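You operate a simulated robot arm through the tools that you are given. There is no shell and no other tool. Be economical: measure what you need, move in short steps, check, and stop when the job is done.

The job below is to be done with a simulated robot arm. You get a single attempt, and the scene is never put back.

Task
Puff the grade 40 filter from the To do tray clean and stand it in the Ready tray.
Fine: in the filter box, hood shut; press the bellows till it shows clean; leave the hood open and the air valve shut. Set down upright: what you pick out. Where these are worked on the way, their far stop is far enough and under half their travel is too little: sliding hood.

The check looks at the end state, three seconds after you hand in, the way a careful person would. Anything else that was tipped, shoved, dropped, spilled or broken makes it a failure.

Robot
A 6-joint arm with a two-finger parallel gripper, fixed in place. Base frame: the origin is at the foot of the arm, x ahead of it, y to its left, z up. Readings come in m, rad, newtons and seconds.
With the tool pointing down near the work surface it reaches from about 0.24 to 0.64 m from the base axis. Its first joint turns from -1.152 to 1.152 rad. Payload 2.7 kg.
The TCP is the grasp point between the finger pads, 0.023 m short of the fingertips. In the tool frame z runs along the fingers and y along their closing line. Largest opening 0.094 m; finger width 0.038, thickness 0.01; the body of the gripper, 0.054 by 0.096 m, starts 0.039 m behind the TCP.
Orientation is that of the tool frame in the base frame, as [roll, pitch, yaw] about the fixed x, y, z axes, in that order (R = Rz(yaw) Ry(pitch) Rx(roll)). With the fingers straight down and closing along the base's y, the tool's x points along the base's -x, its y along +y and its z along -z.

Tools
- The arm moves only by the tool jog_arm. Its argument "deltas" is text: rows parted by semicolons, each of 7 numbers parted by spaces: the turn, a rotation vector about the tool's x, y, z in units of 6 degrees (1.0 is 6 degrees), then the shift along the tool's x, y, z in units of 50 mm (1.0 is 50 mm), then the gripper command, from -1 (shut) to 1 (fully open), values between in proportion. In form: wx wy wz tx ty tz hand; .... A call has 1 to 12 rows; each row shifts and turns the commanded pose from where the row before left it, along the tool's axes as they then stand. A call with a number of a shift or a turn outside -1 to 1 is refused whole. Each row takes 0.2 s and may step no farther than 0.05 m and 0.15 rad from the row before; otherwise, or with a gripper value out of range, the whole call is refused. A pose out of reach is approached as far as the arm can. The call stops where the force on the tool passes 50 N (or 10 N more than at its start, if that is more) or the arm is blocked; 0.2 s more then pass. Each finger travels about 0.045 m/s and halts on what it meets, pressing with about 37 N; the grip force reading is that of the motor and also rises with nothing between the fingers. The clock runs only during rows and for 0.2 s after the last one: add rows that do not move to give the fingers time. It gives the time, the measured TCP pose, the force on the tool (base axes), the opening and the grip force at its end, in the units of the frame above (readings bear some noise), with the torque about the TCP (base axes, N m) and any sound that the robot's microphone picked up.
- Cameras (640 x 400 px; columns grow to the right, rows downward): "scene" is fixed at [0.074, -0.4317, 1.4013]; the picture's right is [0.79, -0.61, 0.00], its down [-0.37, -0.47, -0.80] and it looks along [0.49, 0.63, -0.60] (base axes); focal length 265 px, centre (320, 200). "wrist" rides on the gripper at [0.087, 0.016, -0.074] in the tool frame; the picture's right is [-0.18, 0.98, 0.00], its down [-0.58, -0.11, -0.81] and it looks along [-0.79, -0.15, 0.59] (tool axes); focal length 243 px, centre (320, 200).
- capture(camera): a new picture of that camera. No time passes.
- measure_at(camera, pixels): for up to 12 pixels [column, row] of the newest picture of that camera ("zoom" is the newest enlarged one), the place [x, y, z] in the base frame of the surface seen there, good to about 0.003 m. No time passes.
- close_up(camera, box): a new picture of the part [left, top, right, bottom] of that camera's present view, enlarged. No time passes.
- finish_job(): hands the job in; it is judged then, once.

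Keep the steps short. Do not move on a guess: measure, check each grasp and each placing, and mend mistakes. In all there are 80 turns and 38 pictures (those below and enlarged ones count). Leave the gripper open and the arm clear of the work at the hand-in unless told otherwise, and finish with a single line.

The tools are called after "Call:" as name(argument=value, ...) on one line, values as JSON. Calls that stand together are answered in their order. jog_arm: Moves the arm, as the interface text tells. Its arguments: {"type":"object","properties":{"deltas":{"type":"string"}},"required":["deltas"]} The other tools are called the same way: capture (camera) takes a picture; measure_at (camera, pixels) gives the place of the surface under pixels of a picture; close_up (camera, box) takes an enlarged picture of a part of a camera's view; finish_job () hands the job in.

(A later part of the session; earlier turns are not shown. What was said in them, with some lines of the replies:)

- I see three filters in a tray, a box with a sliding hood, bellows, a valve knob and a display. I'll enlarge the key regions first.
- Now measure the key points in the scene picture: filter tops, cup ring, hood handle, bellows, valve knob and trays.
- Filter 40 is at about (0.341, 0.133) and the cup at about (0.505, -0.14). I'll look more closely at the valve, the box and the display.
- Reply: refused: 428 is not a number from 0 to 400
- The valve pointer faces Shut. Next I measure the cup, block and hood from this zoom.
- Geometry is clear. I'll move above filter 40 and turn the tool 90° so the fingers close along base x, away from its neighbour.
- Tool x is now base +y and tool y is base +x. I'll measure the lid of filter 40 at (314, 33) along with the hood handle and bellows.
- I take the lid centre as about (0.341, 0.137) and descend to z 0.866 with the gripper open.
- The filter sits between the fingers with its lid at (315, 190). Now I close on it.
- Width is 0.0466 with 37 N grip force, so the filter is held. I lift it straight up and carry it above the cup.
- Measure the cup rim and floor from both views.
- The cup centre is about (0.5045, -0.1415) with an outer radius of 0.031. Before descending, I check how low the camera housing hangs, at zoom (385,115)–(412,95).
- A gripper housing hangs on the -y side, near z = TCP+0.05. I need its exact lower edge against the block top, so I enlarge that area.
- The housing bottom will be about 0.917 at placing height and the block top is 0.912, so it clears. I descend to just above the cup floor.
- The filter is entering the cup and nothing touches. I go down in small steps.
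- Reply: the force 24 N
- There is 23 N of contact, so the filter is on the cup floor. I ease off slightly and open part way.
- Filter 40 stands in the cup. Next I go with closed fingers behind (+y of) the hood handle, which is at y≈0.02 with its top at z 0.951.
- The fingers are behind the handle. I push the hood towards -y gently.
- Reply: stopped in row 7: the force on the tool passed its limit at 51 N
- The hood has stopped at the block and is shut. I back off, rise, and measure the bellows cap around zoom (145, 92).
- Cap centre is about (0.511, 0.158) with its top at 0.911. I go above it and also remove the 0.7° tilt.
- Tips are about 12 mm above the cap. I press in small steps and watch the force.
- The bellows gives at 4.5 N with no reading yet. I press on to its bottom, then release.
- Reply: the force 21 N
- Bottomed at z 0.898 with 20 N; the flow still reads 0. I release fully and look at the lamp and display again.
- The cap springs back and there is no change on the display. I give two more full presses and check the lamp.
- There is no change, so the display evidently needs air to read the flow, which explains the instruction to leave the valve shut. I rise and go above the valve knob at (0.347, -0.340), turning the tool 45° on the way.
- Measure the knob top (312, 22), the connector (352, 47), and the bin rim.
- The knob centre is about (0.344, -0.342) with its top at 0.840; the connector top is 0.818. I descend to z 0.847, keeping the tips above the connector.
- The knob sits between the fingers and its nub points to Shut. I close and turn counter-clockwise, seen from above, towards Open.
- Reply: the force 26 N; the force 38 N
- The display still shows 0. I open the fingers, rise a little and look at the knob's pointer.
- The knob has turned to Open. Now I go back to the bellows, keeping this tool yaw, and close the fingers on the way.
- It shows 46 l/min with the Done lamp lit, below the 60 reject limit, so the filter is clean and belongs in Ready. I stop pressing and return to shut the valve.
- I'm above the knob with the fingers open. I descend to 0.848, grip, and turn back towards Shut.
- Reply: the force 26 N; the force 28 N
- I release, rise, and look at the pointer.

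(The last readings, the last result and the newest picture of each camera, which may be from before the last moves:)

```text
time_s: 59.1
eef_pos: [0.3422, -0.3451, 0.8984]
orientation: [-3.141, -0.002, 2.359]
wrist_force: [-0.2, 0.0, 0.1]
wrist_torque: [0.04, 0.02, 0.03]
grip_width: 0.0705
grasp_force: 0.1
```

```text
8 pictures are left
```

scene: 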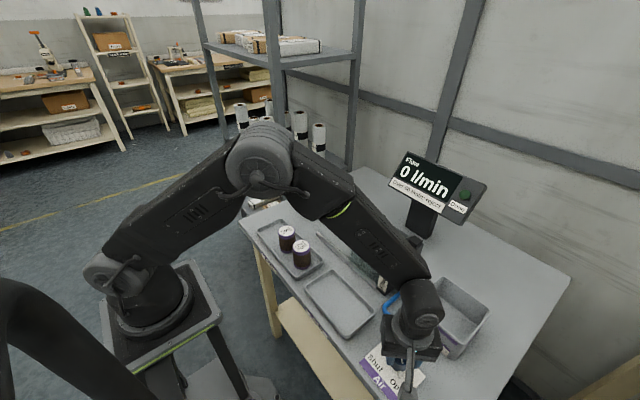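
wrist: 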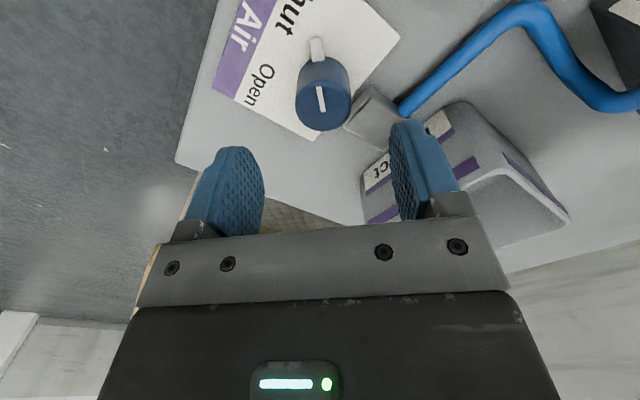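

The valve points to Shut as before. I rise, turn to yaw 90°, close the fingers, and go to the -y side of the hood handle.

Call:
jog_arm(deltas="0 0 1 0 0 -0.9 0.5;0 0 1 0 0 -0.9 0.5;0 0 1 0 0 -0.9 0.5;0 0 1 0 0 0 -1;0 0 1 0 0 0 -1;0 0 1 0 0 0 -1;0 0 1 0 0 0 -1;0 0 0.5 0 0 0 -1;0 0 0 0 0 0 -1")

Call:
jog_arm(deltas="0 0 0 0.65 0.533 0 -1;0 0 0 0.65 0.533 0 -1;0 0 0 0.65 0.533 0 -1;0 0 0 0.65 0.533 0 -1;0 0 0 0.65 0.533 0 -1;0 0 0 0.65 0.533 0 -1;0 0 0 0 0 0 -1")

Call:
close_up(camera="scene", box=[300, 140, 490, 280])

Call:
measure_at(camera="scene", pixels=[[414, 220]])

```text
time_s: 61.1
eef_pos: [0.3424, -0.3454, 1.0339]
orientation: [-3.14, 0.0, 1.572]
wrist_force: [0.4, -0.8, -0.2]
wrist_torque: [0.0, 0.02, -0.02]
grip_width: 0.0
grasp_force: 37.4
```

```text
time_s: 62.7
eef_pos: [0.5019, -0.1502, 1.0335]
orientation: [-3.139, -0.001, 1.572]
wrist_force: [0.0, 0.7, -0.7]
wrist_torque: [0.02, 0.01, -0.01]
grip_width: 0.0
grasp_force: 37.5
```

```text
2.86 times, centred on (395, 210) of scene
```

zoom: 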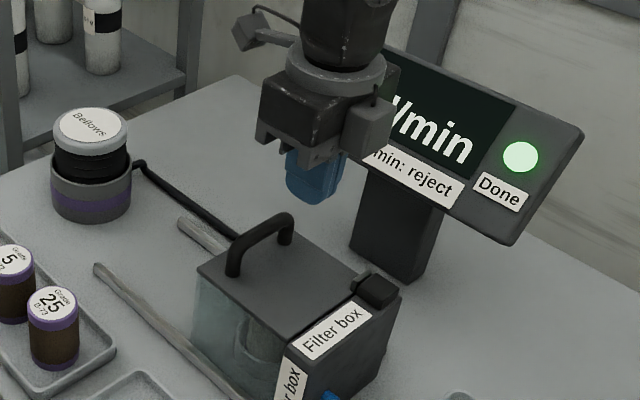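

```text
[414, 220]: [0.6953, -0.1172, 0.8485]
```

The Done lamp stays lit. I measure the handle at zoom (262, 222) before going down.

Call:
measure_at(camera="zoom", pixels=[[262, 226], [285, 218], [240, 240], [290, 235], [232, 270], [265, 232]])

```text
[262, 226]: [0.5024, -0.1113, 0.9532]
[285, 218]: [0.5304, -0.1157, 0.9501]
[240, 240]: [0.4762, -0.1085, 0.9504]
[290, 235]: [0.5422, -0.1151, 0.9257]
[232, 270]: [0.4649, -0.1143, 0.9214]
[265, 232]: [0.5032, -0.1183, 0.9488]
```

The handle is at y≈-0.111, so there is clearance. I descend and push the hood towards +y.

Call:
jog_arm(deltas="0 0 0 0 0 0.7 -1;0 0 0 0 0 0.6 -1;0 0 0 0 0 0.35 -1;0 0 0 0 0 0 -1;0 0 0 0.2 0 0 -1;0 0 0 0.2 0 0 -1;0 0 0 0.3 0 0 -1;0 0 0 0.3 0 0 -1;0 0 0 0.3 0 0 -1;0 0 0 0.3 0 0 -1;0 0 0 0.3 0 0 -1;0 0 0 0 0 0 -1")

Call:
jog_arm(deltas="0 0 0 0.3 0 0 -1;0 0 0 0.2 0 0 -1;0 0 0 0.2 0 0 -1;0 0 0 0.15 0 0 -1;0 0 0 0.1 0 0 -1;0 0 0 0.1 0 0 -1;0 0 0 0 0 0 -1")

```text
time_s: 65.3
eef_pos: [0.5013, -0.0563, 0.9494]
orientation: [-3.141, 0.0, 1.574]
wrist_force: [0.5, -0.4, -0.9]
wrist_torque: [0.04, -0.02, -0.01]
grip_width: 0.0001
grasp_force: 36.9
```

```text
time_s: 66.9
eef_pos: [0.503, -0.0015, 0.9515]
orientation: [-3.14, 0.001, 1.572]
wrist_force: [1.0, 0.0, 1.1]
wrist_torque: [-0.01, 0.0, -0.02]
grip_width: 0.0
grasp_force: 37.1
```

Call:
jog_arm(deltas="0 0 0 0.08 0 0 -1;0 0 0 0.08 0 0 -1;0 0 0 0 0 0 -1;0 0 0 -0.2 0 0 -1;0 0 0 -0.2 0 -0.4 -1;0 0 0 0 0 -0.9 -1;0 0 0 0 0 0 -1")

Call:
close_up(camera="scene", box=[300, 140, 490, 300])

```text
time_s: 68.5
eef_pos: [0.5026, -0.0152, 1.0167]
orientation: [-3.14, 0.001, 1.574]
wrist_force: [-0.4, 0.7, -0.3]
wrist_torque: [-0.01, 0.0, -0.03]
grip_width: 0.0
grasp_force: 36.9
```

```text
2.50 times, centred on (395, 220) of scene
```

zoom: 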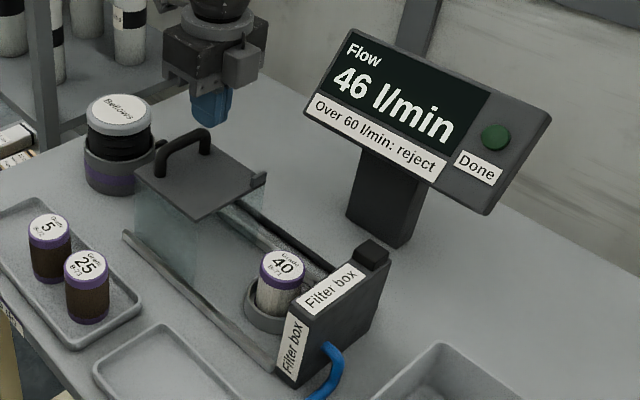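

The hood is open and the filter is now white. I measure the lid position and the Ready tray floor.

Call:
measure_at(camera="zoom", pixels=[[282, 267], [262, 267], [304, 267], [282, 252], [282, 282], [195, 216], [155, 335], [95, 370], [180, 325], [170, 370], [195, 385]])

```text
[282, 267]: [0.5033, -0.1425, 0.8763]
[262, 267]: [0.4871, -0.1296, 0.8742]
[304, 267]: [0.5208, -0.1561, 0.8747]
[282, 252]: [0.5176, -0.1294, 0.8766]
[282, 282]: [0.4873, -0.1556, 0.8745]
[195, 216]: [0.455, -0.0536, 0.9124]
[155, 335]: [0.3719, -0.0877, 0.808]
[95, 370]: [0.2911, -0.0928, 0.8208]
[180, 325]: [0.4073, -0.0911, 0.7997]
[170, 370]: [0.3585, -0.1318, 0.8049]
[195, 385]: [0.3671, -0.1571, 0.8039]
```

Filter centre is (0.5035, -0.1425). I go above it with the fingers open, then down to z 0.866.

Call:
jog_arm(deltas="0 0 0 -0.9 0.02 0 0.4;0 0 0 -0.9 0 0 0.4;0 0 0 -0.746 0 0 0.4;0 0 0 0 0 0 0.4;0 0 0 0 0 0.9 0.4;0 0 0 0 0 0.9 0.4;0 0 0 0 0 0.7 0.4;0 0 0 0 0 0.5 0.4;0 0 0 0 0 0 0.4")

Call:
jog_arm(deltas="0 0 0 0 0 0 -1;0 0 0 0 0 0 -1;0 0 0 0 0 0 -1;0 0 0 0 0 0 -1")

```text
time_s: 70.5
eef_pos: [0.5017, -0.1427, 0.8643]
orientation: [-3.14, 0.001, 1.575]
wrist_force: [-0.8, 0.8, -0.7]
wrist_torque: [0.01, 0.01, 0.01]
grip_width: 0.0657
grasp_force: 0.1
```

```text
time_s: 71.5
eef_pos: [0.5017, -0.1423, 0.8648]
orientation: [-3.141, -0.001, 1.572]
wrist_force: [-0.7, -0.7, 0.4]
wrist_torque: [-0.02, 0.02, 0.01]
grip_width: 0.0467
grasp_force: 37.0
```

Held: width 0.0467 at 37 N. I lift and carry it over the Ready tray centre, (0.340, -0.172).

Call:
jog_arm(deltas="0 0 0 0 0 -0.3 -1;0 0 0 0 0 -0.6 -1;0 0 0 0 0 -0.8 -1;0 0 0 0 0 -0.8 -1;0 0 0 0 0 0 -1;0 0 0 -0.15 -0.6 0 -1;0 0 0 -0.15 -0.9 0 -1;0 0 0 -0.15 -0.9 0 -1;0 0 0 -0.15 -0.83 0 -1;0 0 0 0 0 0 -1")

Call:
jog_arm(deltas="0 0 0 0 0 0.8 -1;0 0 0 0 0 0.8 -1;0 0 0 0 0 0.5 -1;0 0 0 0 0 0.2 -1;0 0 0 0 0 0 -1")

Call:
capture(camera="wrist")

```text
time_s: 73.7
eef_pos: [0.3411, -0.1715, 0.9901]
orientation: [-3.138, 0.0, 1.575]
wrist_force: [-0.6, -0.3, -1.6]
wrist_torque: [0.0, -0.01, 0.01]
grip_width: 0.0467
grasp_force: 37.3
```

```text
time_s: 74.9
eef_pos: [0.3415, -0.1733, 0.8762]
orientation: [-3.14, -0.001, 1.572]
wrist_force: [-0.6, 0.2, -0.7]
wrist_torque: [0.05, 0.01, 0.0]
grip_width: 0.0466
grasp_force: 37.5
```

```text
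5 pictures are left
```

wrist: 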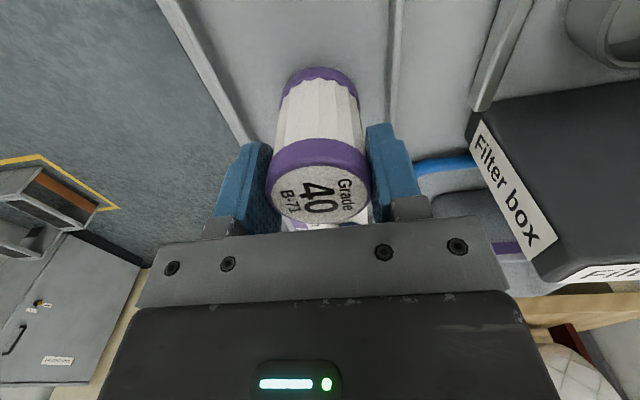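

The filter is over the tray floor, between the side walls. I lower in small steps until contact.

Call:
jog_arm(deltas="0 0 0 0 0 0.1 -1;0 0 0 0 0 0.05 -1;0 0 0 0 0 0.03 -1;0 0 0 0 0 0.02 -1;0 0 0 0 0 0 -1")

```text
time_s: 76.1
eef_pos: [0.3412, -0.1729, 0.8646]
orientation: [-3.14, 0.001, 1.573]
wrist_force: [-0.5, -0.1, -0.5]
wrist_torque: [-0.01, -0.01, 0.0]
grip_width: 0.0467
grasp_force: 37.0
```

Call:
jog_arm(deltas="0 0 0 0 0 0.02 -1;0 0 0 0 0 0.02 -1;0 0 0 0 0 0 -1")

```text
time_s: 76.9
eef_pos: [0.3408, -0.1721, 0.8634]
orientation: [-3.139, 0.002, 1.575]
wrist_force: [-1.0, 0.5, 2.3]
wrist_torque: [0.03, 0.0, 0.03]
grip_width: 0.0464
grasp_force: 36.9
```

A light 2.3 N contact means it is on the floor. I release and rise.

Call:
jog_arm(deltas="0 0 0 0 0 0 0.4;0 0 0 0 0 0 0.4;0 0 0 0 0 0 0.4;0 0 0 0 0 0 0.4;0 0 0 0 0 -0.3 0.4;0 0 0 0 0 -0.6 0.4;0 0 0 0 0 -0.9 0.4;0 0 0 0 0 -0.9 1;0 0 0 0 0 -0.9 1;0 0 0 0 0 -0.9 1;0 0 0 0 0 0 1")

Call:
capture(camera="scene")

```text
time_s: 79.3
eef_pos: [0.3407, -0.1701, 1.0897]
orientation: [-3.139, -0.001, 1.573]
wrist_force: [0.2, -0.3, 0.7]
wrist_torque: [-0.02, -0.03, 0.01]
grip_width: 0.094
grasp_force: 0.1
```

```text
4 pictures are left
```

scene: 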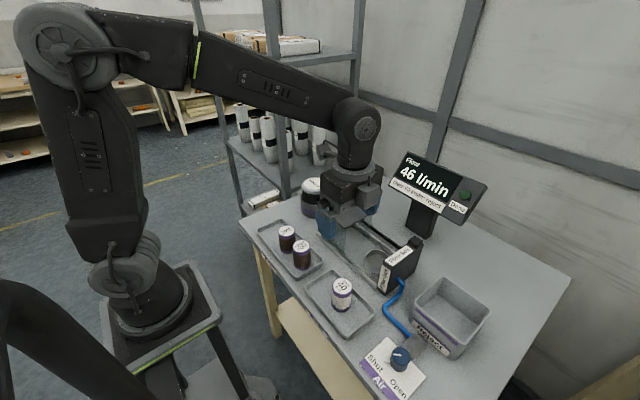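

Filter 40 stands upright in the tray. One enlarged look at the tray and the knob to be sure.

Call:
close_up(camera="scene", box=[300, 260, 440, 400])

```text
2.86 times, centred on (370, 330) of scene
```

zoom: 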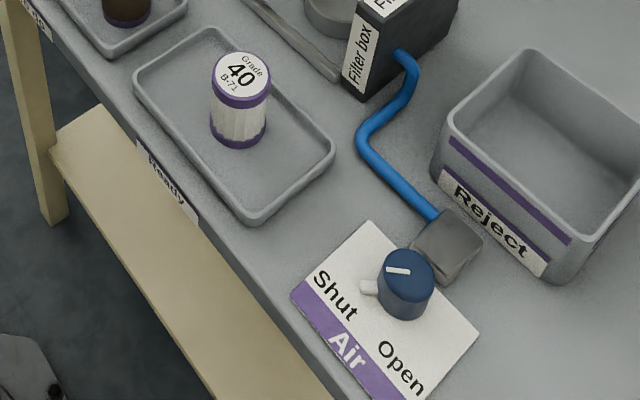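

The filter is upright in the tray marked Ready, the valve points to Shut, the hood is open, and the arm is clear with its gripper open. I hand in.

Call:
finish_job()

```text
The job is handed in.
```

The grade 40 filter was puffed clean (46 l/min, Done lamp lit) and stands upright in the Ready tray, with the hood open and the air valve shut.
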